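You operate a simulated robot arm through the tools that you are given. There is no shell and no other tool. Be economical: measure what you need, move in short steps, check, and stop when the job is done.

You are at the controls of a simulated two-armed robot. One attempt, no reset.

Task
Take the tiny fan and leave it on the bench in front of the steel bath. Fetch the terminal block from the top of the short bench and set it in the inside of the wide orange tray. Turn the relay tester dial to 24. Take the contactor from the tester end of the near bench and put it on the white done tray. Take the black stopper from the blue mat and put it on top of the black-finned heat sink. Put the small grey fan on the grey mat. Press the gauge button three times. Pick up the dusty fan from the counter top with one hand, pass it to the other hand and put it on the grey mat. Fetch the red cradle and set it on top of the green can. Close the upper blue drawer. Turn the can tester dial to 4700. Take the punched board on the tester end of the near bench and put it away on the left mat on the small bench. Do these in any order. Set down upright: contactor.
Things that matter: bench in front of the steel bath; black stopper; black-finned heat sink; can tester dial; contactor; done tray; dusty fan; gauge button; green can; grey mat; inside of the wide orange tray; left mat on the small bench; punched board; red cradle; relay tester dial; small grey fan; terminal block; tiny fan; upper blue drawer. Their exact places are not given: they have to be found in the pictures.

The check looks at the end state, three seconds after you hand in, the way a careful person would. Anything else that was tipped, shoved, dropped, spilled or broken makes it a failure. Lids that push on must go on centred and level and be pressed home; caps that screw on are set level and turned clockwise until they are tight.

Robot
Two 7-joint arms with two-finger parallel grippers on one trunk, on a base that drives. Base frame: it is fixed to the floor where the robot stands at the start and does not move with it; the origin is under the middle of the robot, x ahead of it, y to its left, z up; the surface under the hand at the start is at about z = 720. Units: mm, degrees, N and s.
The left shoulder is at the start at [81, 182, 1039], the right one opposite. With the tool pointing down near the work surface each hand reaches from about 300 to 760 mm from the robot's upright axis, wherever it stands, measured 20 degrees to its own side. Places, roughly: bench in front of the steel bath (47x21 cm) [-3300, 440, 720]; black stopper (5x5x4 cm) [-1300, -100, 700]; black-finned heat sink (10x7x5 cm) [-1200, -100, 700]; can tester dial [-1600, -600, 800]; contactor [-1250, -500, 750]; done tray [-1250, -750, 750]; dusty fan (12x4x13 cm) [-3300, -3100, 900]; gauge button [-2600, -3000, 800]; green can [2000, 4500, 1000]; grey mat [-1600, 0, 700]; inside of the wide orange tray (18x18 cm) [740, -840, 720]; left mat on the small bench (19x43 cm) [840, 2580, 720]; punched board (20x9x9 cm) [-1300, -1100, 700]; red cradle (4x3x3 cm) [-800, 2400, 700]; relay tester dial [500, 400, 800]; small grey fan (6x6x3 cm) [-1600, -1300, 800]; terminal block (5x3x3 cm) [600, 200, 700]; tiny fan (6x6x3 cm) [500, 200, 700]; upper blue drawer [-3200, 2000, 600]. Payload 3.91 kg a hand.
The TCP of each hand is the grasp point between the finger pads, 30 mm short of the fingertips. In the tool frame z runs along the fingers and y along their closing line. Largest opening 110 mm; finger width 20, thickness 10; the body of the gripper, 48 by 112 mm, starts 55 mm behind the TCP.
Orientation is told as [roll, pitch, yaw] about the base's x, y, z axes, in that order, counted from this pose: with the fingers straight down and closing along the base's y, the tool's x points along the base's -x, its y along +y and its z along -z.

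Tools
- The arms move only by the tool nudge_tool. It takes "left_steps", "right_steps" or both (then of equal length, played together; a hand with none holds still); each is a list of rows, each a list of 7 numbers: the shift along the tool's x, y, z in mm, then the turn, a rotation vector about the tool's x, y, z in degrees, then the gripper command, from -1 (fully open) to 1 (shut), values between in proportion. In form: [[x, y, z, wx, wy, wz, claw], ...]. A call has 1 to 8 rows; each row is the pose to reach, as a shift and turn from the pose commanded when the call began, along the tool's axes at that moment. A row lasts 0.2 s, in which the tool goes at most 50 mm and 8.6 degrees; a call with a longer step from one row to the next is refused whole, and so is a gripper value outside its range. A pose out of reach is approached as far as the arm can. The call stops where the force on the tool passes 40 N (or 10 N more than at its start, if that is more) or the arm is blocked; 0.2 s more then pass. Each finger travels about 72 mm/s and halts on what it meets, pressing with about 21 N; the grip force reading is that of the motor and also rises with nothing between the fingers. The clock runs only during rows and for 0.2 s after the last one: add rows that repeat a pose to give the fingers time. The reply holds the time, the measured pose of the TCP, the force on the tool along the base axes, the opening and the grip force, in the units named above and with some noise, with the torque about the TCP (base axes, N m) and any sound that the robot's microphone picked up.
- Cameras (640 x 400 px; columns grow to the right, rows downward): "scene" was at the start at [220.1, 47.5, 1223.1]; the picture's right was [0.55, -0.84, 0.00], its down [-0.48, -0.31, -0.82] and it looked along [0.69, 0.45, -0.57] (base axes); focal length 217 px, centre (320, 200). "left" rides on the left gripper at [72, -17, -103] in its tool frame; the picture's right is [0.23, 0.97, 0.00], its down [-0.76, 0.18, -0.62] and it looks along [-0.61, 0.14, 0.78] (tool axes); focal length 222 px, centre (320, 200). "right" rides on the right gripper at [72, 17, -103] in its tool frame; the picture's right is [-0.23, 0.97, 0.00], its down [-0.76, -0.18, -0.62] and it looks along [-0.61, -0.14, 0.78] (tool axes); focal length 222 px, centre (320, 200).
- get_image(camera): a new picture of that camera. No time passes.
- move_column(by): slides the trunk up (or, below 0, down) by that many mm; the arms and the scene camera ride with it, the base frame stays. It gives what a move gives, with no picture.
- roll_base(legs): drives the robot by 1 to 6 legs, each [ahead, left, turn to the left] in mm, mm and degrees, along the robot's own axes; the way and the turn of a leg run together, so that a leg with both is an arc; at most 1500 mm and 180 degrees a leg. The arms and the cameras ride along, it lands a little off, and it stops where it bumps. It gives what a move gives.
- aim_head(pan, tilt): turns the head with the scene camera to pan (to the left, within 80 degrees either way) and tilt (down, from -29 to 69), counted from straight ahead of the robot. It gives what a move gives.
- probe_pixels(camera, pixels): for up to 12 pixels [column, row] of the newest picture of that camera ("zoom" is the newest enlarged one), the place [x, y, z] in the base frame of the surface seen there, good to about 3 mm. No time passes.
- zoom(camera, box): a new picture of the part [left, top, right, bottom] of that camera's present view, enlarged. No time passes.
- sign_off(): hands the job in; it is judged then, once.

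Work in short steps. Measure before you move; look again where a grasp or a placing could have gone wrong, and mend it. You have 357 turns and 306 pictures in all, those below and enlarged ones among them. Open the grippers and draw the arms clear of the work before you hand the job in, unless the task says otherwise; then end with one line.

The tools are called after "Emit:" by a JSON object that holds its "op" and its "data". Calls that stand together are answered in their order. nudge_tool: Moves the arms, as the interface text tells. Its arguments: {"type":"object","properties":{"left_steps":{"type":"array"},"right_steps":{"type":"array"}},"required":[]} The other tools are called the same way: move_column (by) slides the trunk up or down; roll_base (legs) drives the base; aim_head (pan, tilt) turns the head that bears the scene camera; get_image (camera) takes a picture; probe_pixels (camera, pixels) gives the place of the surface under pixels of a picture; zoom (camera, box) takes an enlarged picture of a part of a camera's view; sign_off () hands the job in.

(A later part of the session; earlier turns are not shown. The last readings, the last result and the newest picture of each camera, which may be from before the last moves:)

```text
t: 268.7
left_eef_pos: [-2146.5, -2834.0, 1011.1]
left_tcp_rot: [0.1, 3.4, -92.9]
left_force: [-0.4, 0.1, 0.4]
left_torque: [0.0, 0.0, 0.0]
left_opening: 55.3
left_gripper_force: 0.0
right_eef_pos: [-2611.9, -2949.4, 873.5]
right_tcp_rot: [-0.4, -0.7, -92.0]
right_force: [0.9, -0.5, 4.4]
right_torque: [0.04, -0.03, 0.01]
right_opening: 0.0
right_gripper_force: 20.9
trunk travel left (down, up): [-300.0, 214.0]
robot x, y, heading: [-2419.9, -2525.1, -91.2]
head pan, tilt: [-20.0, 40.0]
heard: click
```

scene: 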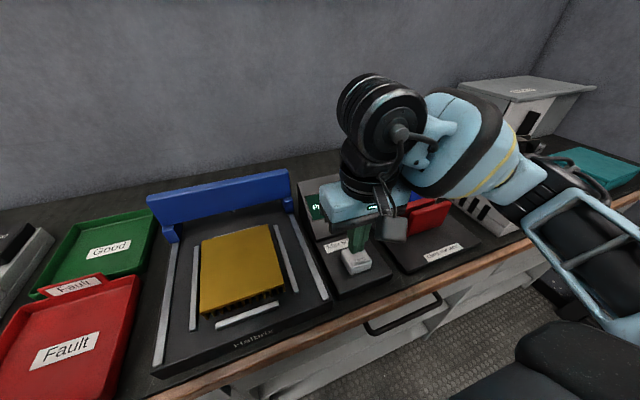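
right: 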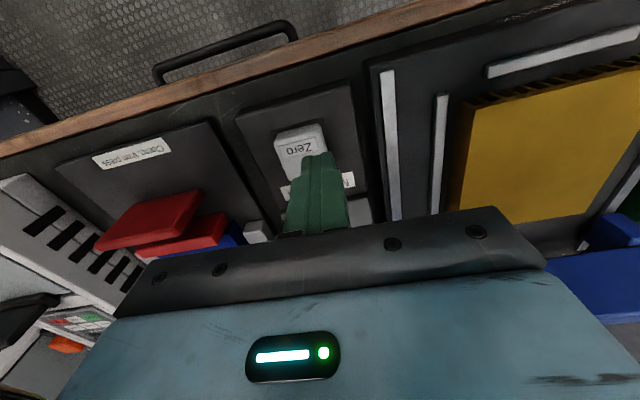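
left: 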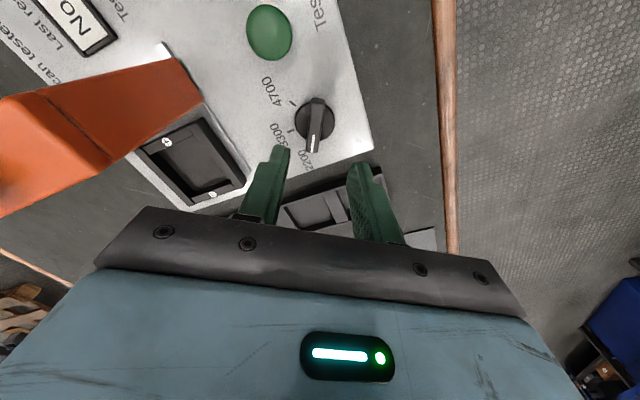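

Three clicks. I lift clear, and drive right towards the dusty fan.

Emit:
{"op": "nudge_tool", "data": {"right_steps": [[0, 0, -40, 0, 0, 0, 1], [0, 0, -85, 0, 0, 0, 0.5], [0, 0, -130, 0, 0, 0, 0], [20, 0, -165, 0, 0, 0, -0.5]]}}

Emit:
{"op": "get_image", "data": {"camera": "scene"}}

```text
t: 269.7
left_eef_pos: [-2146.0, -2831.5, 1011.5]
left_tcp_rot: [0.2, 3.4, -93.1]
left_force: [-0.5, 0.6, 0.3]
left_torque: [0.0, 0.02, 0.0]
left_opening: 54.9
left_gripper_force: 0.1
right_eef_pos: [-2607.9, -2927.7, 1040.5]
right_tcp_rot: [-0.3, -0.7, -92.1]
right_force: [0.3, 0.6, 0.2]
right_torque: [-0.01, 0.02, 0.03]
right_opening: 82.4
right_gripper_force: 0.1
trunk travel left (down, up): [-300.0, 214.0]
robot x, y, heading: [-2417.5, -2520.2, -91.5]
head pan, tilt: [-20.0, 40.0]
```

```text
189 pictures are left
```

scene: 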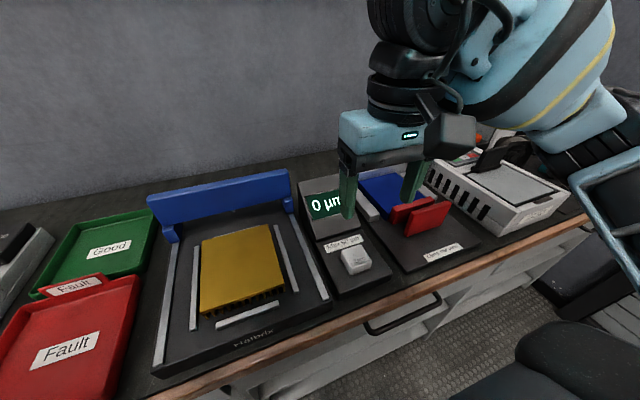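

Emit:
{"op": "roll_base", "data": {"legs": [[0, -560, 0]]}}

Emit:
{"op": "get_image", "data": {"camera": "right"}}

Emit:
{"op": "get_image", "data": {"camera": "scene"}}

```text
t: 275.1
left_eef_pos: [-2700.9, -2819.4, 1011.7]
left_tcp_rot: [0.2, 3.6, -93.1]
left_force: [-0.1, 0.6, -0.1]
left_torque: [-0.01, 0.0, 0.05]
left_opening: 55.1
left_gripper_force: 0.1
right_eef_pos: [-3166.0, -2914.9, 1040.0]
right_tcp_rot: [-0.4, -0.7, -92.2]
right_force: [-1.3, -0.8, 0.7]
right_torque: [0.03, -0.03, 0.0]
right_opening: 82.3
right_gripper_force: 0.0
trunk travel left (down, up): [-300.0, 214.0]
robot x, y, heading: [-2975.4, -2506.5, -91.4]
head pan, tilt: [-20.0, 40.0]
```

```text
188 pictures are left
```

right: 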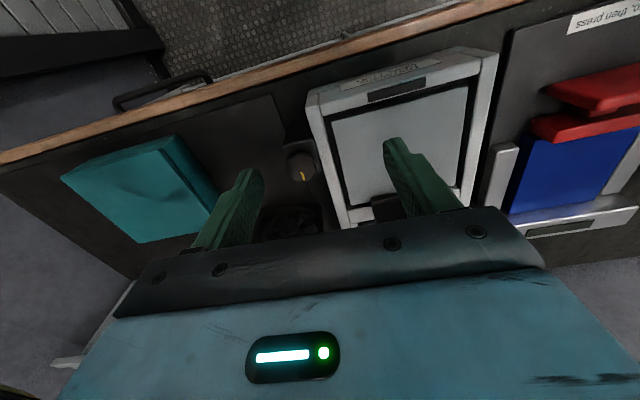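

```text
187 pictures are left
```

scene: 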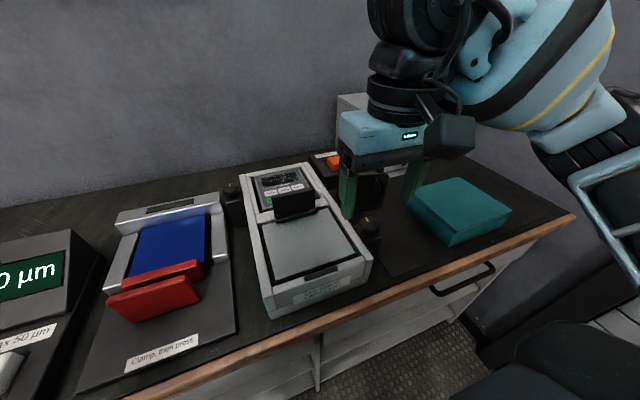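

The dusty fan is behind the right fingers near (365,190). I zoom in both cameras.

Emit:
{"op": "zoom", "data": {"camera": "scene", "box": [310, 130, 450, 260]}}

Emit:
{"op": "zoom", "data": {"camera": "right", "box": [180, 120, 400, 260]}}

Emit:
{"op": "probe_pixels", "data": {"camera": "scene", "pixels": [[365, 178], [375, 195], [385, 178], [360, 210], [370, 232], [370, 218], [334, 160], [390, 205], [345, 100]]}}

Emit:
{"op": "probe_pixels", "data": {"camera": "right", "pixels": [[300, 175], [290, 215], [270, 225], [310, 218], [300, 150], [255, 160], [290, 230], [225, 245]]}}

```text
3.08 times, centred on (380, 195) of scene
```

zoom: 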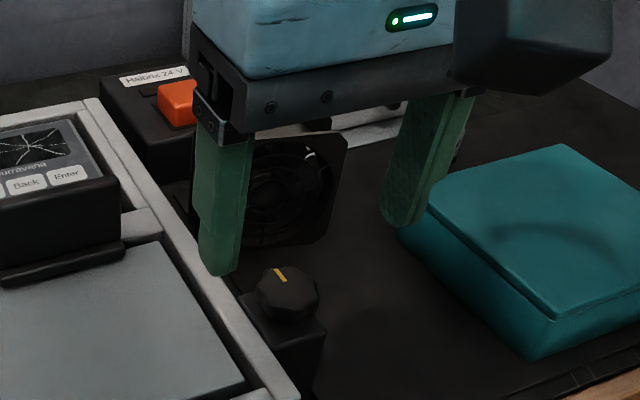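

```text
2.86 times, centred on (290, 190) of right
```

zoom: 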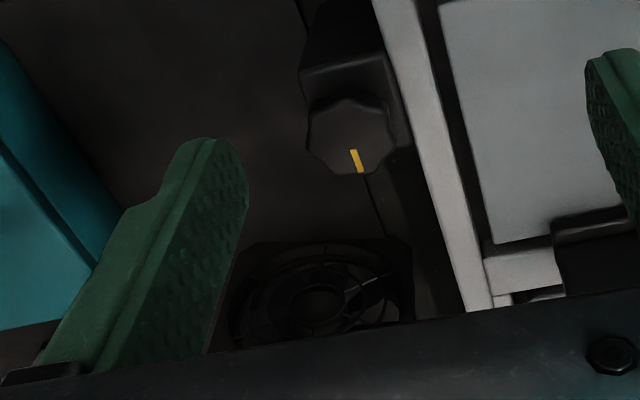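

```text
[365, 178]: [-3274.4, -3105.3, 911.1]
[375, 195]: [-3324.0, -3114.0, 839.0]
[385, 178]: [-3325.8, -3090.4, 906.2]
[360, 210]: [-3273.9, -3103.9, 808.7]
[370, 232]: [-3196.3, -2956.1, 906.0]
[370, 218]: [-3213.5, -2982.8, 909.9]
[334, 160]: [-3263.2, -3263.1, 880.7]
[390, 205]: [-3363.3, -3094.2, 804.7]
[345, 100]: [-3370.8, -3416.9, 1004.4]
```

```text
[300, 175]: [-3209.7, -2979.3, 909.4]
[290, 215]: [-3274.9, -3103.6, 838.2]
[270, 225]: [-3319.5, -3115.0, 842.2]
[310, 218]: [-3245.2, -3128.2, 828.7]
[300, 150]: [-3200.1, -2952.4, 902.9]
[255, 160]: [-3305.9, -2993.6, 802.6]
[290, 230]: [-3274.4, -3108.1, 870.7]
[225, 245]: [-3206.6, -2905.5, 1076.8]
```

The fan stands with its face to +y at y≈−3100, x≈−3225…−3345, top ≈930. I'll grip it over its thickness (closing along y) near its −x side, leaving the other corner for the left hand. First move above it, turning to yaw 0.

Emit:
{"op": "nudge_tool", "data": {"right_steps": [[-18, -12, 0, 0, 0, -8.5, -0.3], [-36, -24, 0, 0, 0, -17, -0.3], [-54, -36, 0, 0, 0, -25.5, -0.3], [-72, -48, 0, 0, 0, -34, -0.3], [-90, -60, 0, 0, 0, -42.5, -0.3], [-108, -72, 0, 0, 0, -51, -0.3], [-126, -84, 0, 0, 0, -59.5, -0.3], [-144, -96, 0, 0, 0, -68, -0.3]]}}

Emit:
{"op": "get_image", "data": {"camera": "scene"}}

```text
t: 276.9
left_eef_pos: [-2702.9, -2819.3, 1010.7]
left_tcp_rot: [0.2, 3.5, -93.1]
left_force: [-0.5, 0.3, -0.2]
left_torque: [-0.02, 0.0, 0.0]
left_opening: 54.8
left_gripper_force: 0.0
right_eef_pos: [-3181.3, -2950.0, 1024.3]
right_tcp_rot: [-0.9, 0.2, -24.7]
right_force: [1.1, 1.2, 0.3]
right_torque: [-0.02, -0.02, -0.02]
right_opening: 71.5
right_gripper_force: 0.1
right hand out of reach, approached as far as the arm can: row 6, 7, 8
trunk travel left (down, up): [-300.0, 214.0]
robot x, y, heading: [-2974.9, -2508.2, -91.4]
head pan, tilt: [-20.0, 40.0]
```

```text
184 pictures are left
```

scene: 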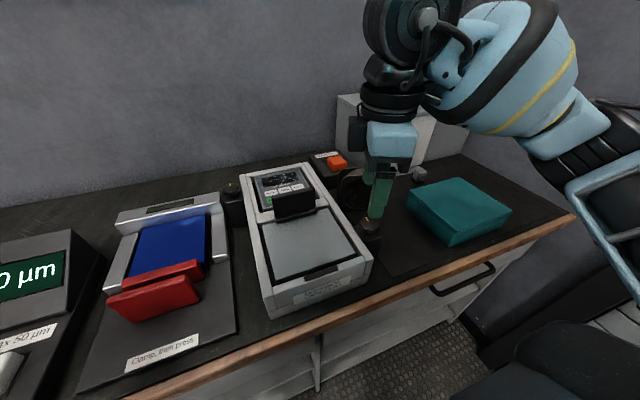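

The counter is high relative to the shoulders; raising the trunk should restore reach. I raise it 180 mm.

Emit:
{"op": "move_column", "data": {"by": 180}}

Emit:
{"op": "nudge_tool", "data": {"right_steps": [[0, 0, 30, 0, 0, -8, -0.3], [0, 0, 60, 0, 0, -16, -0.3], [0, 0, 90, 0, 0, -24, -0.3], [0, 0, 120, 0, 0, -24.7, -0.3], [0, 0, 150, 0, 0, -24.7, -0.3]]}}

```text
t: 278.9
left_eef_pos: [-2702.5, -2820.5, 1191.5]
left_tcp_rot: [0.3, 3.5, -93.1]
left_force: [0.5, -0.1, 0.0]
left_torque: [0.01, 0.01, 0.01]
left_opening: 55.0
left_gripper_force: 0.0
right_eef_pos: [-3178.5, -2889.3, 1326.7]
right_tcp_rot: [-17.6, -6.9, -23.3]
right_force: [-0.1, 1.4, 0.5]
right_torque: [0.03, 0.01, -0.01]
right_opening: 71.5
right_gripper_force: 0.0
trunk travel left (down, up): [-480.0, 34.0]
robot x, y, heading: [-2976.2, -2509.7, -91.2]
head pan, tilt: [-20.0, 40.0]
```

```text
t: 280.1
left_eef_pos: [-2703.6, -2819.2, 1191.4]
left_tcp_rot: [0.2, 3.3, -93.1]
left_force: [-0.2, 0.6, -0.3]
left_torque: [0.01, -0.02, -0.03]
left_opening: 54.9
left_gripper_force: 0.1
right_eef_pos: [-3116.7, -2846.8, 1186.5]
right_tcp_rot: [-21.1, -0.1, -3.8]
right_force: [-0.4, 0.6, -0.8]
right_torque: [0.05, 0.01, 0.0]
right_opening: 71.5
right_gripper_force: 0.1
right hand out of reach, approached as far as the arm can: row 1, 2, 3, 4, 5
trunk travel left (down, up): [-480.0, 34.0]
robot x, y, heading: [-2974.5, -2509.7, -91.3]
head pan, tilt: [-20.0, 40.0]
```

I check where the commanded pose stands with a null move.

Emit:
{"op": "nudge_tool", "data": {"right_steps": [[0, 0, 30, 0, 0, 0, -0.3], [0, 0, 60, 0, 0, 0, -0.3]]}}

```text
t: 280.7
left_eef_pos: [-2702.9, -2821.3, 1191.3]
left_tcp_rot: [0.2, 3.5, -93.1]
left_force: [-0.7, -0.5, 0.1]
left_torque: [-0.02, 0.0, 0.01]
left_opening: 55.1
left_gripper_force: 0.0
right_eef_pos: [-3116.7, -2869.2, 1132.2]
right_tcp_rot: [-21.1, -0.2, -3.8]
right_force: [-1.0, -0.9, -0.1]
right_torque: [0.04, -0.01, 0.0]
right_opening: 71.4
right_gripper_force: 0.1
trunk travel left (down, up): [-480.0, 34.0]
robot x, y, heading: [-2978.3, -2510.3, -91.3]
head pan, tilt: [-20.0, 40.0]
```

Emit:
{"op": "nudge_tool", "data": {"right_steps": [[0, 0, 15, -7, 0, 0, -0.3], [0, 0, 30, -14, 0, 0, -0.3], [0, 0, 45, -21, 0, 0, -0.3], [0, 0, 45, -21, 0, 0, -0.3]]}}

```text
t: 281.7
left_eef_pos: [-2700.1, -2822.2, 1190.6]
left_tcp_rot: [0.0, 3.6, -93.0]
left_force: [0.3, 0.4, 0.4]
left_torque: [0.01, 0.08, -0.01]
left_opening: 54.8
left_gripper_force: 0.0
right_eef_pos: [-3120.3, -2841.1, 1101.8]
right_tcp_rot: [-6.5, 6.8, -3.5]
right_force: [1.6, 0.9, 5.1]
right_torque: [0.03, -0.01, -0.01]
right_opening: 71.5
right_gripper_force: 0.0
right hand out of reach, approached as far as the arm can: row 1, 2, 3, 4
trunk travel left (down, up): [-480.0, 34.0]
robot x, y, heading: [-2973.9, -2508.6, -91.4]
head pan, tilt: [-20.0, 40.0]
```

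The wrist config is poor here. I turn back toward straight while extending forward, to re-seat the arm.

Emit:
{"op": "nudge_tool", "data": {"right_steps": [[10, -15, 0, 0, 0, 8.5, -0.3], [20, -30, 0, 0, 0, 17, -0.3], [30, -45, 0, 0, 0, 25.5, -0.3], [40, -60, 0, 0, 0, 34, -0.3], [50, -75, 0, 0, 0, 42.5, -0.3], [60, -90, 0, 0, 0, 51, -0.3], [70, -100, 0, 0, 0, 59.5, -0.3], [80, -110, 0, 0, 0, 68, -0.3]]}}

Emit:
{"op": "get_image", "data": {"camera": "scene"}}

```text
t: 283.5
left_eef_pos: [-2703.1, -2819.7, 1191.5]
left_tcp_rot: [0.2, 3.6, -93.1]
left_force: [-0.4, 0.1, -0.7]
left_torque: [-0.02, -0.01, -0.03]
left_opening: 55.0
left_gripper_force: 0.0
right_eef_pos: [-3202.3, -2934.9, 1089.8]
right_tcp_rot: [0.1, 0.0, -72.1]
right_force: [0.4, 0.0, -0.3]
right_torque: [0.03, 0.03, -0.02]
right_opening: 71.6
right_gripper_force: 0.1
trunk travel left (down, up): [-480.0, 34.0]
robot x, y, heading: [-2974.2, -2509.2, -91.3]
head pan, tilt: [-20.0, 40.0]
```

```text
183 pictures are left
```

scene: 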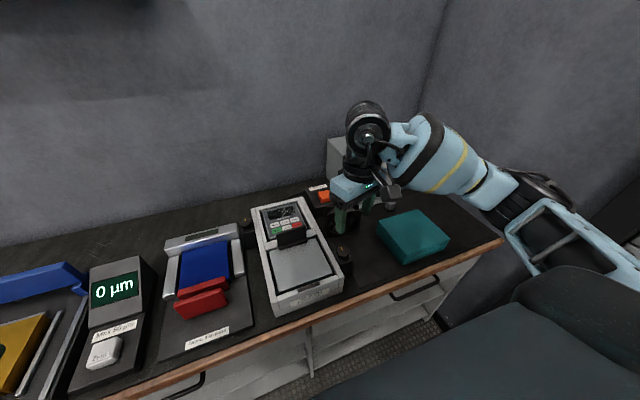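

Re-seated. With the trunk high I try again: move over the fan while turning toward yaw 0.

Emit:
{"op": "nudge_tool", "data": {"right_steps": [[-18, -21, 0, 0, 0, -8, -0.3], [-37, -42, 0, 0, 0, -16, -0.3], [-55, -64, 0, 0, 0, -24, -0.3], [-74, -86, 0, 0, 0, -32, -0.3], [-92, -107, 0, 0, 0, -40, -0.3], [-111, -128, 0, 0, 0, -48, -0.3], [-111, -128, 0, 0, 0, -56, -0.3], [-111, -128, 0, 0, 0, -64, -0.3]]}}

Emit:
{"op": "get_image", "data": {"camera": "right"}}

```text
t: 285.3
left_eef_pos: [-2700.2, -2819.2, 1191.6]
left_tcp_rot: [0.1, 3.3, -93.1]
left_force: [0.7, 1.0, 1.5]
left_torque: [-0.05, 0.01, -0.02]
left_opening: 54.7
left_gripper_force: 0.1
right_eef_pos: [-3175.2, -2935.9, 1058.8]
right_tcp_rot: [-13.8, 1.8, -21.6]
right_force: [-3.1, 2.8, -8.5]
right_torque: [-0.25, -0.18, 0.1]
right_opening: 71.5
right_gripper_force: 0.1
right hand out of reach, approached as far as the arm can: row 3, 4, 5, 6, 7, 8
trunk travel left (down, up): [-480.0, 34.0]
robot x, y, heading: [-2973.2, -2507.6, -91.2]
head pan, tilt: [-20.0, 40.0]
```

```text
182 pictures are left
```

right: 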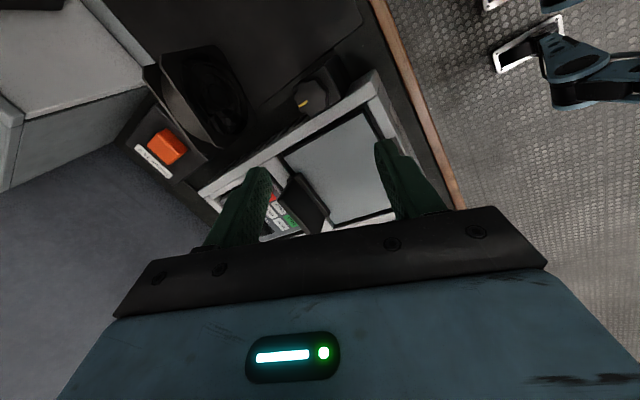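

That direction is limited. I reverse to the good pose and will try turning the other way (yaw toward 180).

Emit:
{"op": "nudge_tool", "data": {"right_steps": [[0, 0, 0, 0, 0, 8.5, -0.3], [0, 0, 0, 0, 0, 17, -0.3], [0, 0, 0, 0, 0, 25.5, -0.3], [0, 0, 0, 0, 0, 34, -0.3], [0, 0, 0, 0, 0, 42.5, -0.3], [0, 0, 0, 0, 0, 51, -0.3], [0, 0, 0, 0, 0, 59.5, -0.3], [0, 0, 0, 0, 0, 68, -0.3]]}}

```text
t: 287.1
left_eef_pos: [-2701.4, -2820.2, 1190.6]
left_tcp_rot: [0.3, 3.5, -93.1]
left_force: [0.1, -0.1, 1.1]
left_torque: [0.0, 0.02, 0.01]
left_opening: 55.0
left_gripper_force: 0.1
right_eef_pos: [-3181.5, -2932.6, 1051.2]
right_tcp_rot: [-7.6, -11.3, -89.0]
right_force: [0.1, -0.1, -0.3]
right_torque: [-0.01, 0.02, 0.02]
right_opening: 71.5
right_gripper_force: 0.0
trunk travel left (down, up): [-480.0, 34.0]
robot x, y, heading: [-2978.2, -2504.4, -91.8]
head pan, tilt: [-20.0, 40.0]
```

Emit:
{"op": "nudge_tool", "data": {"right_steps": [[0, 0, 0, -4, 5.6, 0, -0.3], [0, 0, 0, -7.6, 11.3, -0.7, -0.3], [0, 0, 0, -7.6, 11.3, -0.7, -0.3]]}}

Emit:
{"op": "nudge_tool", "data": {"right_steps": [[-18, -12, 0, 0, 0, 8.5, -0.3], [-36, -24, 0, 0, 0, 17, -0.3], [-54, -36, 0, 0, 0, 25.5, -0.3], [-72, -48, 0, 0, 0, 34, -0.3], [-90, -60, 0, 0, 0, 42.5, -0.3], [-108, -72, 0, 0, 0, 51, -0.3], [-126, -84, 0, 0, 0, 59.5, -0.3], [-144, -96, 0, 0, 0, 68, -0.3]]}}

```text
t: 287.9
left_eef_pos: [-2702.5, -2819.3, 1191.7]
left_tcp_rot: [0.2, 3.5, -93.1]
left_force: [-0.1, 0.5, -0.5]
left_torque: [0.0, -0.02, -0.01]
left_opening: 55.1
left_gripper_force: 0.1
right_eef_pos: [-3179.3, -2932.7, 1050.9]
right_tcp_rot: [0.1, -0.1, -89.0]
right_force: [-0.4, 0.1, 0.3]
right_torque: [-0.01, -0.01, -0.04]
right_opening: 71.4
right_gripper_force: 0.1
trunk travel left (down, up): [-480.0, 34.0]
robot x, y, heading: [-2977.4, -2510.5, -91.4]
head pan, tilt: [-20.0, 40.0]
```

```text
t: 289.7
left_eef_pos: [-2703.2, -2820.0, 1191.4]
left_tcp_rot: [0.2, 3.6, -93.0]
left_force: [0.3, 0.5, 0.9]
left_torque: [-0.01, 0.0, 0.0]
left_opening: 55.0
left_gripper_force: 0.1
right_eef_pos: [-3272.3, -3078.2, 1051.7]
right_tcp_rot: [0.0, 0.1, -157.1]
right_force: [-0.7, 0.3, 0.1]
right_torque: [-0.02, 0.0, -0.02]
right_opening: 71.5
right_gripper_force: 0.1
trunk travel left (down, up): [-480.0, 34.0]
robot x, y, heading: [-2974.2, -2508.5, -91.4]
head pan, tilt: [-20.0, 40.0]
```

This direction works. I finish to yaw 180 and look.

Emit:
{"op": "nudge_tool", "data": {"right_steps": [[0, 0, 0, 0, 0, 8, -0.3], [0, 0, 0, 0, 0, 16, -0.3], [0, 0, 0, 0, 0, 22.9, -0.3], [0, 0, 0, 0, 0, 22.9, -0.3]]}}

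Emit:
{"op": "get_image", "data": {"camera": "right"}}

Emit:
{"op": "get_image", "data": {"camera": "scene"}}

```text
t: 290.7
left_eef_pos: [-2701.8, -2820.7, 1191.2]
left_tcp_rot: [0.2, 3.5, -93.2]
left_force: [0.1, -0.3, -0.5]
left_torque: [0.0, -0.02, 0.05]
left_opening: 55.0
left_gripper_force: 0.0
right_eef_pos: [-3274.5, -3078.2, 1051.0]
right_tcp_rot: [0.1, 0.0, -180.0]
right_force: [0.6, -0.6, -0.2]
right_torque: [0.03, 0.01, -0.04]
right_opening: 71.5
right_gripper_force: 0.1
trunk travel left (down, up): [-480.0, 34.0]
robot x, y, heading: [-2974.2, -2508.5, -91.6]
head pan, tilt: [-20.0, 40.0]
```

```text
181 pictures are left
```

right: 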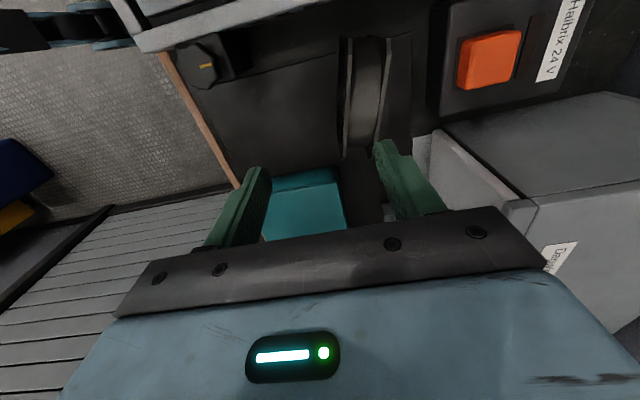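

```text
180 pictures are left
```

scene: 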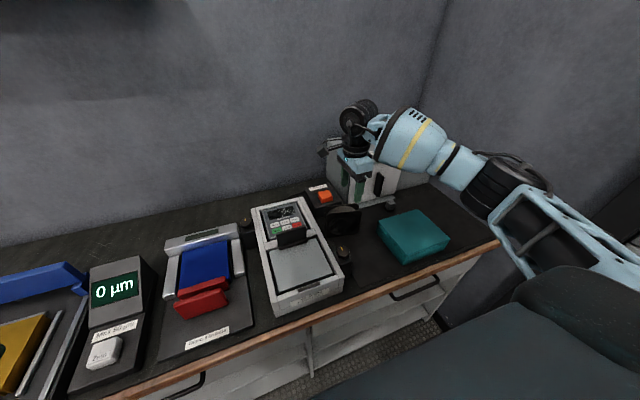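

I probe the fan's top flanges in the right picture.

Emit:
{"op": "zoom", "data": {"camera": "right", "box": [310, 20, 440, 170]}}

Emit:
{"op": "probe_pixels", "data": {"camera": "right", "pixels": [[348, 60], [347, 100], [346, 130], [395, 60], [392, 100], [388, 135], [368, 60], [365, 100], [362, 135], [405, 50]]}}

```text
2.67 times, centred on (375, 95) of right
```

zoom: 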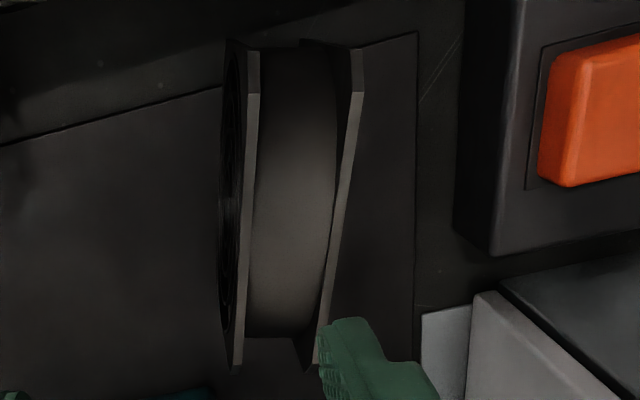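

```text
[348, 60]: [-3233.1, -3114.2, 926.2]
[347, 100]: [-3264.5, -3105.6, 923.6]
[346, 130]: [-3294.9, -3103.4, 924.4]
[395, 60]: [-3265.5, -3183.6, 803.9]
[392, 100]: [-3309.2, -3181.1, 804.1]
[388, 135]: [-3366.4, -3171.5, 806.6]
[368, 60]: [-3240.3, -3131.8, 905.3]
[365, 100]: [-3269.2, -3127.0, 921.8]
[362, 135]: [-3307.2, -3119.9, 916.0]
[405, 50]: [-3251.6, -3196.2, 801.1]
```

Emit:
{"op": "probe_pixels", "data": {"camera": "zoom", "pixels": [[357, 70], [350, 140], [340, 210], [325, 300], [312, 365], [253, 80], [248, 200], [238, 360], [238, 330]]}}

```text
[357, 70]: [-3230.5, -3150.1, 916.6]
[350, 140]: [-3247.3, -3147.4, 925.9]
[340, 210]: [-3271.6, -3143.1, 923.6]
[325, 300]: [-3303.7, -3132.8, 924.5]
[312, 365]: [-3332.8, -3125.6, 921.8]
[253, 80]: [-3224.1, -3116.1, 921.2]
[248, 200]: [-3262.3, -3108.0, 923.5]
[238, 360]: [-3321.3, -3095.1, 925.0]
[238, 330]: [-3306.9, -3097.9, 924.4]
```

Fan yaw is about 13°, centre (−3278,−3122), top z 926. I align at its −x third (−3312,−3114), yaw 167, and lower to z≈960 first.

Emit:
{"op": "nudge_tool", "data": {"right_steps": [[-12, 12, 0, 0, 0, 6.5, -0.3], [-25, 24, 10, 0, 0, 13, -0.3], [-37.5, 36, 40, 0, 0, 13, -0.3], [-37.5, 36, 75, 0, 0, 13, -0.3], [-37.5, 36, 85, 0, 0, 13, -0.3]]}}

Emit:
{"op": "get_image", "data": {"camera": "right"}}

Emit:
{"op": "zoom", "data": {"camera": "scene", "box": [290, 130, 430, 260]}}

```text
t: 291.9
left_eef_pos: [-2703.3, -2821.7, 1191.5]
left_tcp_rot: [0.2, 3.5, -93.1]
left_force: [-0.2, -0.7, -0.3]
left_torque: [-0.01, -0.02, -0.02]
left_opening: 54.7
left_gripper_force: 0.0
right_eef_pos: [-3310.4, -3114.3, 965.8]
right_tcp_rot: [0.1, 0.0, 167.1]
right_force: [-0.1, -0.1, 0.1]
right_torque: [0.0, 0.03, 0.02]
right_opening: 71.4
right_gripper_force: 0.1
trunk travel left (down, up): [-480.0, 34.0]
robot x, y, heading: [-2978.4, -2507.3, -91.6]
head pan, tilt: [-20.0, 40.0]
```

```text
178 pictures are left
```

right: 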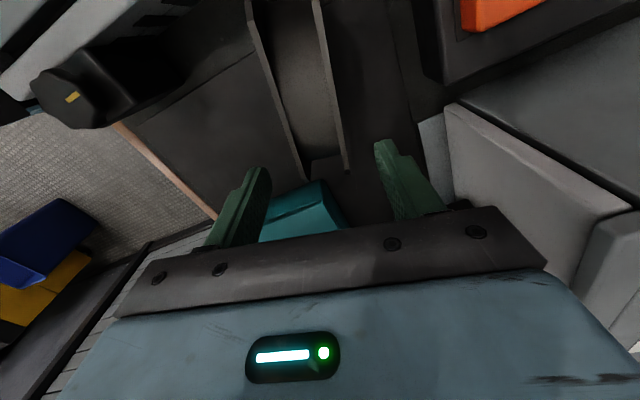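

```text
3.08 times, centred on (360, 195) of scene
```

zoom: 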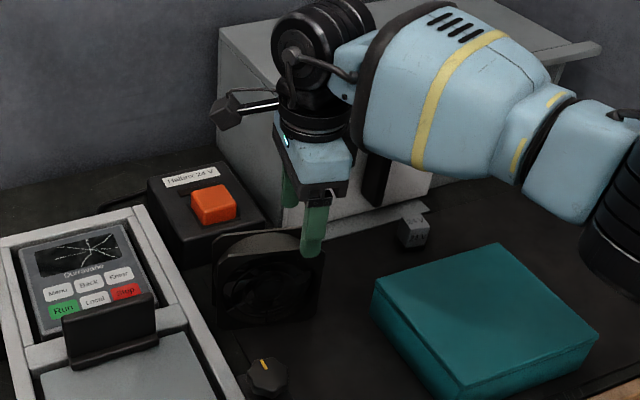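

Aligned. I go down 50 mm and grip.

Emit:
{"op": "nudge_tool", "data": {"right_steps": [[0, 0, 25, 0, 0, 0, -0.3], [0, 0, 50, 0, 0, 0, -0.3], [0, 0, 51, 0, 0, 0, 0.4], [0, 0, 51, 0, 0, 0, 1], [0, 0, 51, 0, 0, 0, 1], [0, 0, 51, 0, 0, 0, 1]]}}

Emit:
{"op": "get_image", "data": {"camera": "right"}}

```text
t: 293.3
left_eef_pos: [-2702.3, -2820.4, 1191.8]
left_tcp_rot: [0.1, 3.4, -93.1]
left_force: [-0.3, 0.2, 0.2]
left_torque: [0.02, 0.03, -0.02]
left_opening: 55.0
left_gripper_force: 0.0
right_eef_pos: [-3311.5, -3114.3, 914.0]
right_tcp_rot: [0.0, 0.0, 167.1]
right_force: [0.6, 0.5, 0.0]
right_torque: [-0.05, -0.06, -0.02]
right_opening: 38.2
right_gripper_force: 20.8
trunk travel left (down, up): [-480.0, 34.0]
robot x, y, heading: [-2979.0, -2503.2, -91.4]
head pan, tilt: [-20.0, 40.0]
```

```text
176 pictures are left
```

right: 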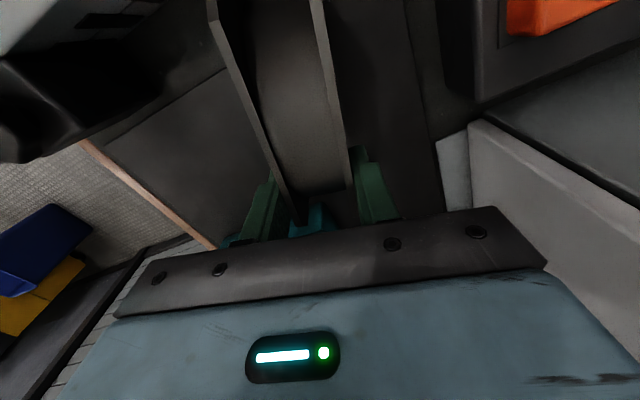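

Gripped at 38 mm. I lift and check for slip.

Emit:
{"op": "nudge_tool", "data": {"right_steps": [[0, 0, -20, 0, 0, 0, 1], [0, 0, -60, 0, 0, 0, 1], [0, 0, -105, 0, 0, 0, 1], [0, 0, -150, 0, 0, 0, 1], [0, -30, -180, 0, 0, 0, 1], [0, -70, -200, 0, 0, 0, 1]]}}

Emit:
{"op": "get_image", "data": {"camera": "scene"}}

```text
t: 294.7
left_eef_pos: [-2702.1, -2818.3, 1192.2]
left_tcp_rot: [0.3, 3.3, -93.1]
left_force: [-0.2, 0.5, 0.7]
left_torque: [-0.01, 0.01, 0.03]
left_opening: 55.2
left_gripper_force: 0.0
right_eef_pos: [-3294.2, -3043.7, 1114.4]
right_tcp_rot: [0.0, 0.0, 167.1]
right_force: [0.6, -0.1, -2.4]
right_torque: [0.01, 0.08, 0.01]
right_opening: 37.7
right_gripper_force: 21.6
trunk travel left (down, up): [-480.0, 34.0]
robot x, y, heading: [-2974.3, -2509.3, -91.5]
head pan, tilt: [-20.0, 40.0]
```

```text
175 pictures are left
```

scene: 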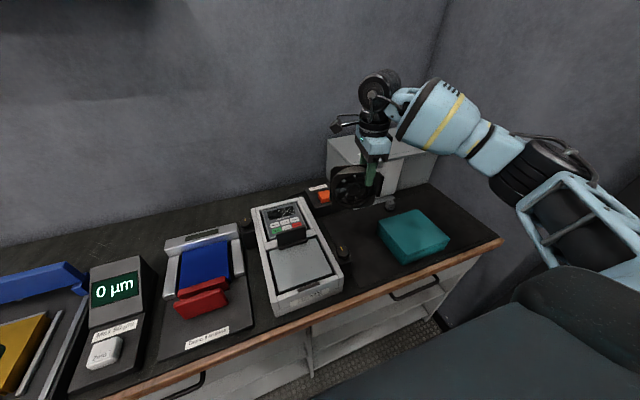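

The fan is held firmly (2.4 N). I back away from the counter into the free lane for the handover, and bring the fan toward the middle.

Emit:
{"op": "roll_base", "data": {"legs": [[-500, 0, 0]]}}

Emit:
{"op": "nudge_tool", "data": {"right_steps": [[30, -15, 8, 0, 0, -2, 1], [60, -30, 16, 0, 0, -4, 1], [90, -45, 24, 0, 0, -6, 1], [120, -60, 32, 0, 0, -8, 1], [150, -75, 40, 0, 0, -10, 1], [182, -92, 48, 0, 0, -11, 1], [213, -108, 54, 0, 0, -11, 1]]}}

Emit:
{"op": "aim_head", "data": {"pan": 0, "tilt": 40}}

Emit:
{"op": "get_image", "data": {"camera": "scene"}}

```text
t: 297.6
left_eef_pos: [-2689.9, -2319.1, 1191.2]
left_tcp_rot: [0.2, 3.5, -92.9]
left_force: [0.4, 0.7, 0.2]
left_torque: [0.0, 0.02, 0.0]
left_opening: 55.1
left_gripper_force: 0.1
right_eef_pos: [-3279.6, -2547.2, 1114.4]
right_tcp_rot: [0.1, 0.1, 167.4]
right_force: [-0.9, 0.1, -3.3]
right_torque: [0.03, 0.11, 0.0]
right_opening: 38.0
right_gripper_force: 21.2
trunk travel left (down, up): [-480.0, 34.0]
robot x, y, heading: [-2960.5, -2009.0, -91.3]
head pan, tilt: [-20.0, 40.0]
```

```text
t: 299.2
left_eef_pos: [-2690.2, -2318.6, 1191.6]
left_tcp_rot: [0.1, 3.6, -93.0]
left_force: [0.4, -0.3, 0.6]
left_torque: [-0.02, 0.06, -0.04]
left_opening: 54.9
left_gripper_force: 0.0
right_eef_pos: [-3048.0, -2486.9, 1059.3]
right_tcp_rot: [0.1, 0.0, 178.4]
right_force: [-0.9, -0.6, -3.3]
right_torque: [-0.03, 0.07, -0.01]
right_opening: 37.9
right_gripper_force: 20.8
trunk travel left (down, up): [-480.0, 34.0]
robot x, y, heading: [-2962.9, -2006.9, -91.1]
head pan, tilt: [-20.0, 40.0]
```

```text
t: 300.0
left_eef_pos: [-2689.9, -2320.0, 1192.4]
left_tcp_rot: [0.3, 3.5, -92.9]
left_force: [-0.3, -0.8, 0.8]
left_torque: [0.05, 0.02, -0.03]
left_opening: 55.0
left_gripper_force: 0.1
right_eef_pos: [-3050.1, -2487.0, 1061.4]
right_tcp_rot: [0.0, 0.0, 178.3]
right_force: [-0.1, 1.1, -3.4]
right_torque: [0.0, 0.07, 0.01]
right_opening: 37.8
right_gripper_force: 21.1
trunk travel left (down, up): [-480.0, 34.0]
robot x, y, heading: [-2966.9, -2010.9, -91.1]
head pan, tilt: [0.0, 40.0]
```

```text
174 pictures are left
```

scene: 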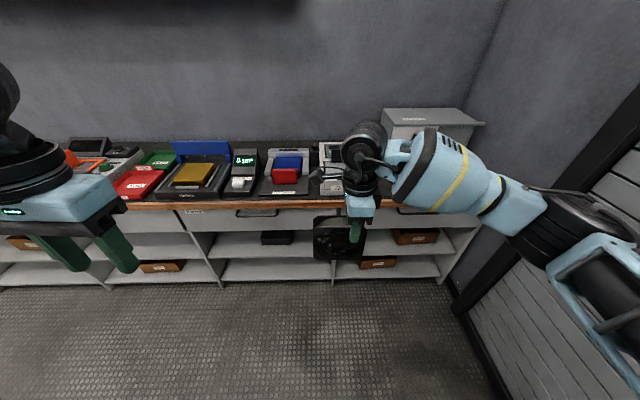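

Fan left edge is near x≈−2955, centre z≈1008. I rotate the left hand to yaw 180 (rel −90) while moving forward on its own side.

Emit:
{"op": "nudge_tool", "data": {"left_steps": [[-15, -3, 5, 0, 0, 8.5, -0.5], [-30, -6, 10, 0, 0, 17, -0.5], [-45, -9, 15, 0, 0, 25.5, -0.5], [-60, -12, 20, 0, 0, 34, -0.5], [-75, -15, 25, 0, 0, 42.5, -0.5], [-90, -18, 30, 0, 0, 51, -0.5], [-105, -21, 36, 0, 0, 59.5, -0.5], [-121, -24, 42, 0, 0, 68, -0.5]]}}

```text
t: 301.8
left_eef_pos: [-2720.7, -2434.7, 1141.8]
left_tcp_rot: [-3.2, 1.5, -161.1]
left_force: [1.0, -1.1, -0.9]
left_torque: [0.03, -0.02, 0.01]
left_opening: 82.5
left_gripper_force: 0.0
right_eef_pos: [-3049.2, -2488.3, 1060.7]
right_tcp_rot: [-0.1, 0.0, 178.2]
right_force: [0.3, -0.3, -2.3]
right_torque: [0.01, 0.13, 0.02]
right_opening: 37.8
right_gripper_force: 20.9
trunk travel left (down, up): [-480.0, 34.0]
robot x, y, heading: [-2964.4, -2009.9, -91.1]
head pan, tilt: [0.0, 40.0]
```

Emit:
{"op": "nudge_tool", "data": {"left_steps": [[0, 0, 0, 1, 0.5, 7, -0.5], [0, 0, 0, 2, 1, 14, -0.5], [0, 0, 0, 2.5, 2, 20, -0.5], [0, 0, 0, 2.5, 2, 20, -0.5]]}}

Emit:
{"op": "nudge_tool", "data": {"left_steps": [[0, 0, 0, 0, -8, 0, -0.5], [0, 0, 0, 0, -16, 0, -0.5], [0, 0, 0, 0, -24, 0, -0.5], [0, 0, 0, 0, -32, 0, -0.5], [0, 0, 0, 0, -40, 0, -0.5], [0, 0, 0, 0, -48, 0, -0.5]]}}

Emit:
{"op": "get_image", "data": {"camera": "scene"}}

```text
t: 302.8
left_eef_pos: [-2720.8, -2437.2, 1141.3]
left_tcp_rot: [-6.4, 1.9, 178.9]
left_force: [0.2, 0.7, 0.6]
left_torque: [-0.01, -0.01, 0.01]
left_opening: 82.4
left_gripper_force: 0.0
right_eef_pos: [-3049.5, -2486.8, 1061.2]
right_tcp_rot: [0.0, 0.0, 178.2]
right_force: [0.6, 0.0, -1.9]
right_torque: [0.03, 0.06, -0.01]
right_opening: 37.9
right_gripper_force: 20.8
trunk travel left (down, up): [-480.0, 34.0]
robot x, y, heading: [-2965.2, -2007.9, -91.5]
head pan, tilt: [0.0, 40.0]
```

```text
t: 304.2
left_eef_pos: [-2719.9, -2435.6, 1142.3]
left_tcp_rot: [-9.0, -45.9, -174.2]
left_force: [0.5, 0.0, -0.2]
left_torque: [0.01, 0.0, 0.01]
left_opening: 82.4
left_gripper_force: 0.1
right_eef_pos: [-3048.3, -2486.7, 1060.7]
right_tcp_rot: [0.0, 0.0, 178.3]
right_force: [0.5, -0.3, -2.4]
right_torque: [0.0, 0.05, 0.01]
right_opening: 37.7
right_gripper_force: 20.7
trunk travel left (down, up): [-480.0, 34.0]
robot x, y, heading: [-2960.4, -2008.6, -90.9]
head pan, tilt: [0.0, 40.0]
```

```text
173 pictures are left
```

scene: 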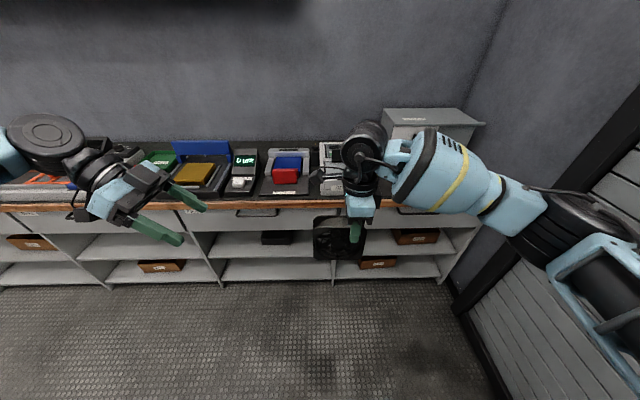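

The tilt works. I align to tilt 60°, yaw 178, and bring the left hand to a staging point about 110 mm left of the fan's edge.

Emit:
{"op": "nudge_tool", "data": {"left_steps": [[-10, 12, 31, -0.5, -3, 0.8, -0.5], [-20, 24, 62, -1, -6, 1.5, -0.5], [-30, 36, 93, -1.5, -9, 2.3, -0.5], [-40, 48, 124, -2, -12, 3, -0.5], [-50, 60, 155, -2.5, -14, 3.75, -0.5], [-50, 60, 155, -2.5, -14, 3.75, -0.5]]}}

Emit:
{"op": "get_image", "data": {"camera": "scene"}}

Emit:
{"op": "get_image", "data": {"camera": "left"}}

```text
t: 305.6
left_eef_pos: [-2867.3, -2485.1, 1064.8]
left_tcp_rot: [-3.5, -60.2, -178.0]
left_force: [0.0, 0.1, 0.0]
left_torque: [0.01, 0.02, 0.0]
left_opening: 82.5
left_gripper_force: 0.2
right_eef_pos: [-3050.5, -2487.6, 1060.6]
right_tcp_rot: [0.2, 0.1, 178.2]
right_force: [0.0, -0.3, -2.6]
right_torque: [0.01, 0.09, -0.01]
right_opening: 37.9
right_gripper_force: 21.6
trunk travel left (down, up): [-480.0, 34.0]
robot x, y, heading: [-2965.4, -2009.5, -90.9]
head pan, tilt: [0.0, 40.0]
```

```text
172 pictures are left
```

scene: 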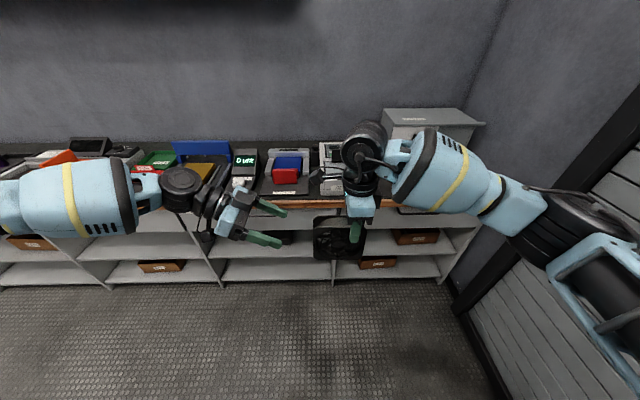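

```text
171 pictures are left
```

left: 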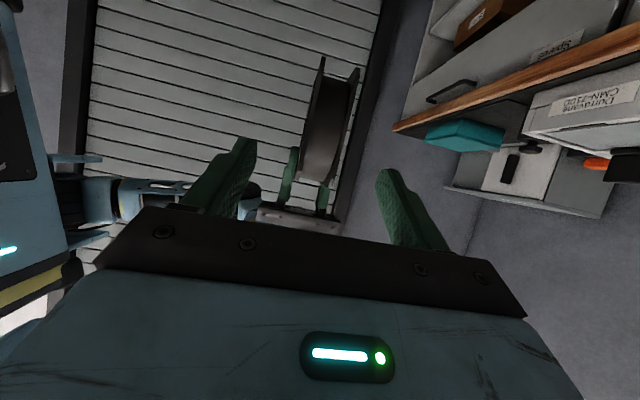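

The fan appears between the left fingers at (333,120). I probe its edge and the right fingers.

Emit:
{"op": "probe_pixels", "data": {"camera": "left", "pixels": [[319, 70], [312, 110], [306, 150], [355, 75], [345, 120], [335, 165], [332, 100], [325, 140], [288, 185], [322, 205]]}}

Emit:
{"op": "zoom", "data": {"camera": "left", "box": [230, 40, 410, 220]}}

```text
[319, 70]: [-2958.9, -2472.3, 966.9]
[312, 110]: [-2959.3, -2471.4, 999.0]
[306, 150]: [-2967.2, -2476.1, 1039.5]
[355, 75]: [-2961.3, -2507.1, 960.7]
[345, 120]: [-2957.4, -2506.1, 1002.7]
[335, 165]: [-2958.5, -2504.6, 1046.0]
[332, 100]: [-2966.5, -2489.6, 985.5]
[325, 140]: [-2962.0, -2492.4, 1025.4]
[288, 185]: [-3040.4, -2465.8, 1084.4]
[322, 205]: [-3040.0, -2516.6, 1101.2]
```

```text
2.22 times, centred on (320, 130) of left
```

zoom: 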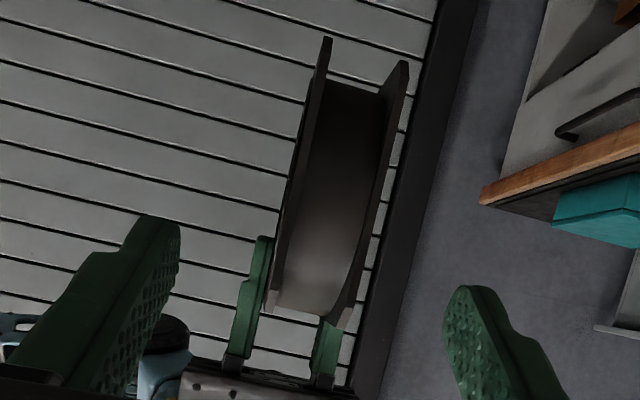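

Fan edge x −2958, mid-plane y −2489. I advance the left hand along its axis to TCP (−2965,−2489,1005) with the gripper open.

Emit:
{"op": "nudge_tool", "data": {"left_steps": [[1, 4, 35, 0, 0, 0, -0.5], [2, 7.6, 70, 0, 0, 0, -0.5], [3.4, 7.6, 100, 0, 0, 0, -0.5], [3.4, 7.6, 114.7, 0, 0, 0, -0.5]]}}

Emit:
{"op": "get_image", "data": {"camera": "left"}}

Emit:
{"op": "zoom", "data": {"camera": "scene", "box": [220, 100, 440, 290]}}

```text
t: 306.6
left_eef_pos: [-2954.7, -2479.0, 1031.6]
left_tcp_rot: [-3.4, -59.8, -178.0]
left_force: [0.3, 0.3, -0.9]
left_torque: [0.01, 0.0, -0.01]
left_opening: 82.4
left_gripper_force: 0.1
left hand out of reach, approached as far as the arm can: row 2, 3, 4
right_eef_pos: [-3048.6, -2486.4, 1059.5]
right_tcp_rot: [0.0, 0.0, 178.4]
right_force: [0.2, -0.8, -2.6]
right_torque: [-0.03, 0.07, 0.0]
right_opening: 37.9
right_gripper_force: 20.7
trunk travel left (down, up): [-480.0, 34.0]
robot x, y, heading: [-2965.5, -2007.1, -91.0]
head pan, tilt: [0.0, 40.0]
```

```text
169 pictures are left
```

left: 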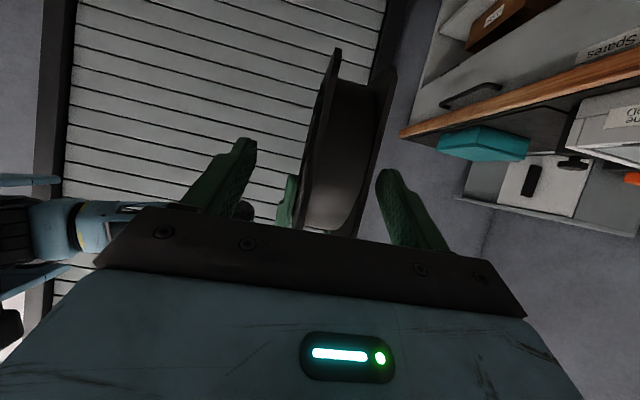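

```text
2.11 times, centred on (330, 195) of scene
```

zoom: 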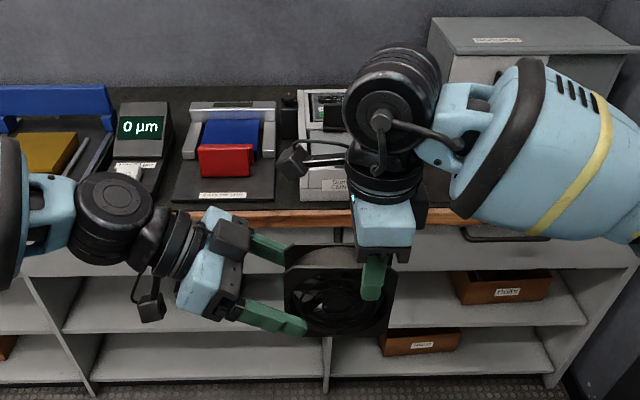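

The left hand is at its reach limit, but its tips already straddle the fan's edge. I shift the fan with the right hand 16 mm towards the left hand and 10 mm back to centre it.

Emit:
{"op": "nudge_tool", "data": {"right_steps": [[5, -4, 0, 0, 0, 0, 1], [11, -8, 0, 0, 0, 0, 1], [16, -10, 0, 0, 0, 0, 1], [16, -10, 0, 0, 0, 0, 1]]}}

Emit:
{"op": "get_image", "data": {"camera": "left"}}

```text
t: 307.6
left_eef_pos: [-2953.8, -2477.7, 1032.3]
left_tcp_rot: [-3.4, -59.7, -177.9]
left_force: [1.3, 0.3, -0.7]
left_torque: [-0.01, -0.02, 0.0]
left_opening: 82.4
left_gripper_force: 0.1
right_eef_pos: [-3034.0, -2477.7, 1059.1]
right_tcp_rot: [0.1, 0.0, 178.4]
right_force: [0.5, -0.5, -2.9]
right_torque: [-0.03, 0.07, -0.01]
right_opening: 37.9
right_gripper_force: 20.7
trunk travel left (down, up): [-480.0, 34.0]
robot x, y, heading: [-2967.0, -2009.2, -91.3]
head pan, tilt: [0.0, 40.0]
```

```text
167 pictures are left
```

left: 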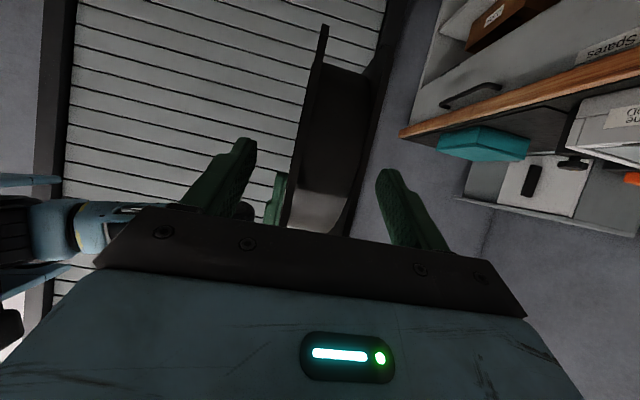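

Fan edge is now 38 mm inside the fingers. I lower the fan 25 mm so that the left pads sit nearer the solid top-left corner, then close the left gripper.

Emit:
{"op": "nudge_tool", "data": {"right_steps": [[0, 0, 12, 0, 0, 0, 1], [0, 0, 25, 0, 0, 0, 1], [0, 0, 25, 0, 0, 0, 1]]}}

Emit:
{"op": "nudge_tool", "data": {"left_steps": [[0, 0, 0, 0, 0, 0, 0], [0, 0, 0, 0, 0, 0, 0.5], [0, 0, 0, 0, 0, 0, 1], [0, 0, 0, 0, 0, 0, 1]]}}

Emit:
{"op": "zoom", "data": {"camera": "scene", "box": [220, 100, 440, 290]}}

```text
t: 308.4
left_eef_pos: [-2953.8, -2480.1, 1032.3]
left_tcp_rot: [-3.4, -59.7, -178.0]
left_force: [0.4, -0.1, 0.1]
left_torque: [0.02, -0.01, 0.0]
left_opening: 82.5
left_gripper_force: 0.0
right_eef_pos: [-3033.4, -2477.0, 1035.7]
right_tcp_rot: [0.1, 0.0, 178.3]
right_force: [-0.1, 0.2, -2.5]
right_torque: [-0.02, 0.13, -0.02]
right_opening: 37.8
right_gripper_force: 20.9
trunk travel left (down, up): [-480.0, 34.0]
robot x, y, heading: [-2967.7, -2009.0, -91.3]
head pan, tilt: [0.0, 40.0]
```

```text
t: 309.4
left_eef_pos: [-2953.0, -2479.1, 1031.6]
left_tcp_rot: [-3.3, -59.7, -178.0]
left_force: [-0.7, -5.7, 0.1]
left_torque: [-0.44, -0.01, 0.15]
left_opening: 38.2
left_gripper_force: 21.1
right_eef_pos: [-3032.3, -2476.7, 1035.3]
right_tcp_rot: [0.0, 0.1, 178.4]
right_force: [0.8, 5.4, -0.3]
right_torque: [0.38, -0.1, 0.27]
right_opening: 38.0
right_gripper_force: 20.9
trunk travel left (down, up): [-480.0, 34.0]
robot x, y, heading: [-2962.8, -2007.3, -91.4]
head pan, tilt: [0.0, 40.0]
```

```text
2.11 times, centred on (330, 195) of scene
```

zoom: 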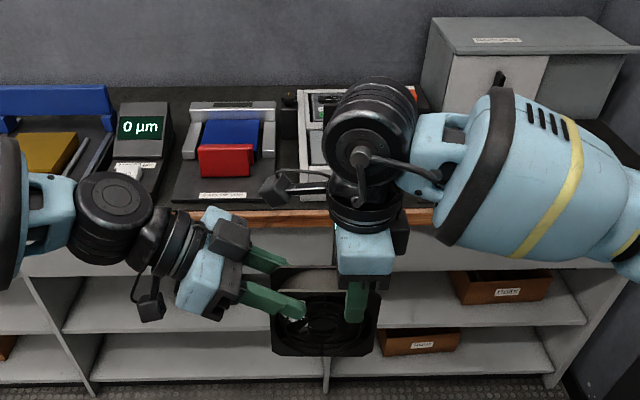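

Both hands hold the fan (38 mm each). I open the right gripper and draw it straight up.

Emit:
{"op": "nudge_tool", "data": {"right_steps": [[0, 0, 0, 0, 0, 0, 0.3], [0, 0, 0, 0, 0, 0, 0], [0, 0, -25, 0, 0, 0, 0], [0, 0, -60, 0, 0, 0, 0], [-30, 0, -95, 0, 0, 0, 0], [-75, 0, -110, 0, 0, 0, 0]]}}

Emit:
{"op": "zoom", "data": {"camera": "scene", "box": [220, 100, 440, 290]}}

```text
t: 310.8
left_eef_pos: [-2955.6, -2479.1, 1032.3]
left_tcp_rot: [-3.4, -59.6, -178.0]
left_force: [-0.5, 0.9, 0.1]
left_torque: [-0.01, -0.14, -0.02]
left_opening: 38.0
left_gripper_force: 21.0
right_eef_pos: [-3110.6, -2475.0, 1145.4]
right_tcp_rot: [0.1, 0.0, 178.4]
right_force: [-0.5, 1.5, -0.1]
right_torque: [-0.01, -0.03, 0.02]
right_opening: 55.1
right_gripper_force: 0.1
trunk travel left (down, up): [-480.0, 34.0]
robot x, y, heading: [-2963.9, -2005.3, -91.3]
head pan, tilt: [0.0, 40.0]
```

```text
2.11 times, centred on (330, 195) of scene
```

zoom: 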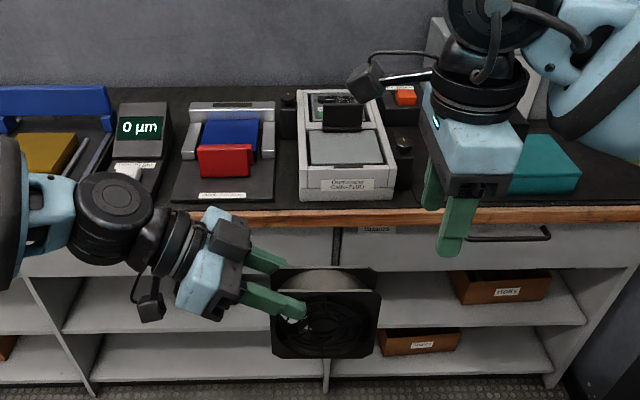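

The handover worked: the left hand alone holds the fan. I swing the right hand back out of the way.

Emit:
{"op": "nudge_tool", "data": {"right_steps": [[-15, -8, 0, 0, 0, -8.5, 0], [-30, -16, 0, 0, 0, -17, 0], [-45, -24, 0, 0, 0, -25.5, 0], [-60, -32, 0, 0, 0, -34, 0], [-75, -40, 0, 0, 0, -42.5, 0], [-90, -48, 0, 0, 0, -51, 0], [-105, -56, 0, 0, 0, -59.5, 0], [-120, -64, 0, 0, 0, -68, 0]]}}

Emit:
{"op": "roll_base", "data": {"legs": [[-250, 0, 0], [0, 550, 0], [0, 0, 180], [1500, 0, 0]]}}

Emit:
{"op": "get_image", "data": {"camera": "scene"}}

```text
t: 312.6
left_eef_pos: [-2954.6, -2477.7, 1031.7]
left_tcp_rot: [-3.4, -59.7, -177.9]
left_force: [-0.9, 0.2, -0.2]
left_torque: [-0.03, -0.12, 0.02]
left_opening: 37.7
left_gripper_force: 21.3
right_eef_pos: [-3227.5, -2406.4, 1144.4]
right_tcp_rot: [-0.1, 0.0, -113.6]
right_force: [-0.3, 0.2, -1.0]
right_torque: [0.0, -0.03, -0.03]
right_opening: 55.1
right_gripper_force: 0.1
trunk travel left (down, up): [-480.0, 34.0]
robot x, y, heading: [-2965.1, -2006.0, -91.2]
head pan, tilt: [0.0, 40.0]
```

```text
t: 333.8
left_eef_pos: [-2416.2, 213.2, 1031.6]
left_tcp_rot: [-3.4, -59.7, 2.9]
left_force: [-0.3, 0.5, 0.8]
left_torque: [0.02, 0.14, -0.02]
left_opening: 37.8
left_gripper_force: 21.1
right_eef_pos: [-2142.2, 145.7, 1144.5]
right_tcp_rot: [0.0, 0.0, 67.2]
right_force: [0.9, -0.5, 0.6]
right_torque: [0.01, 0.02, 0.02]
right_opening: 54.9
right_gripper_force: 0.0
trunk travel left (down, up): [-480.0, 34.0]
robot x, y, heading: [-2397.9, -256.7, 89.7]
head pan, tilt: [0.0, 40.0]
```

```text
164 pictures are left
```

scene: 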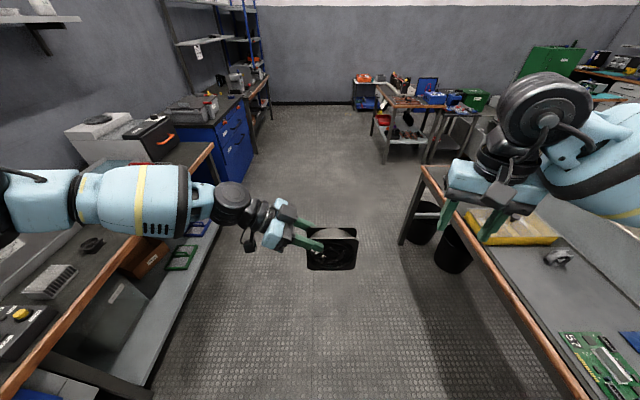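

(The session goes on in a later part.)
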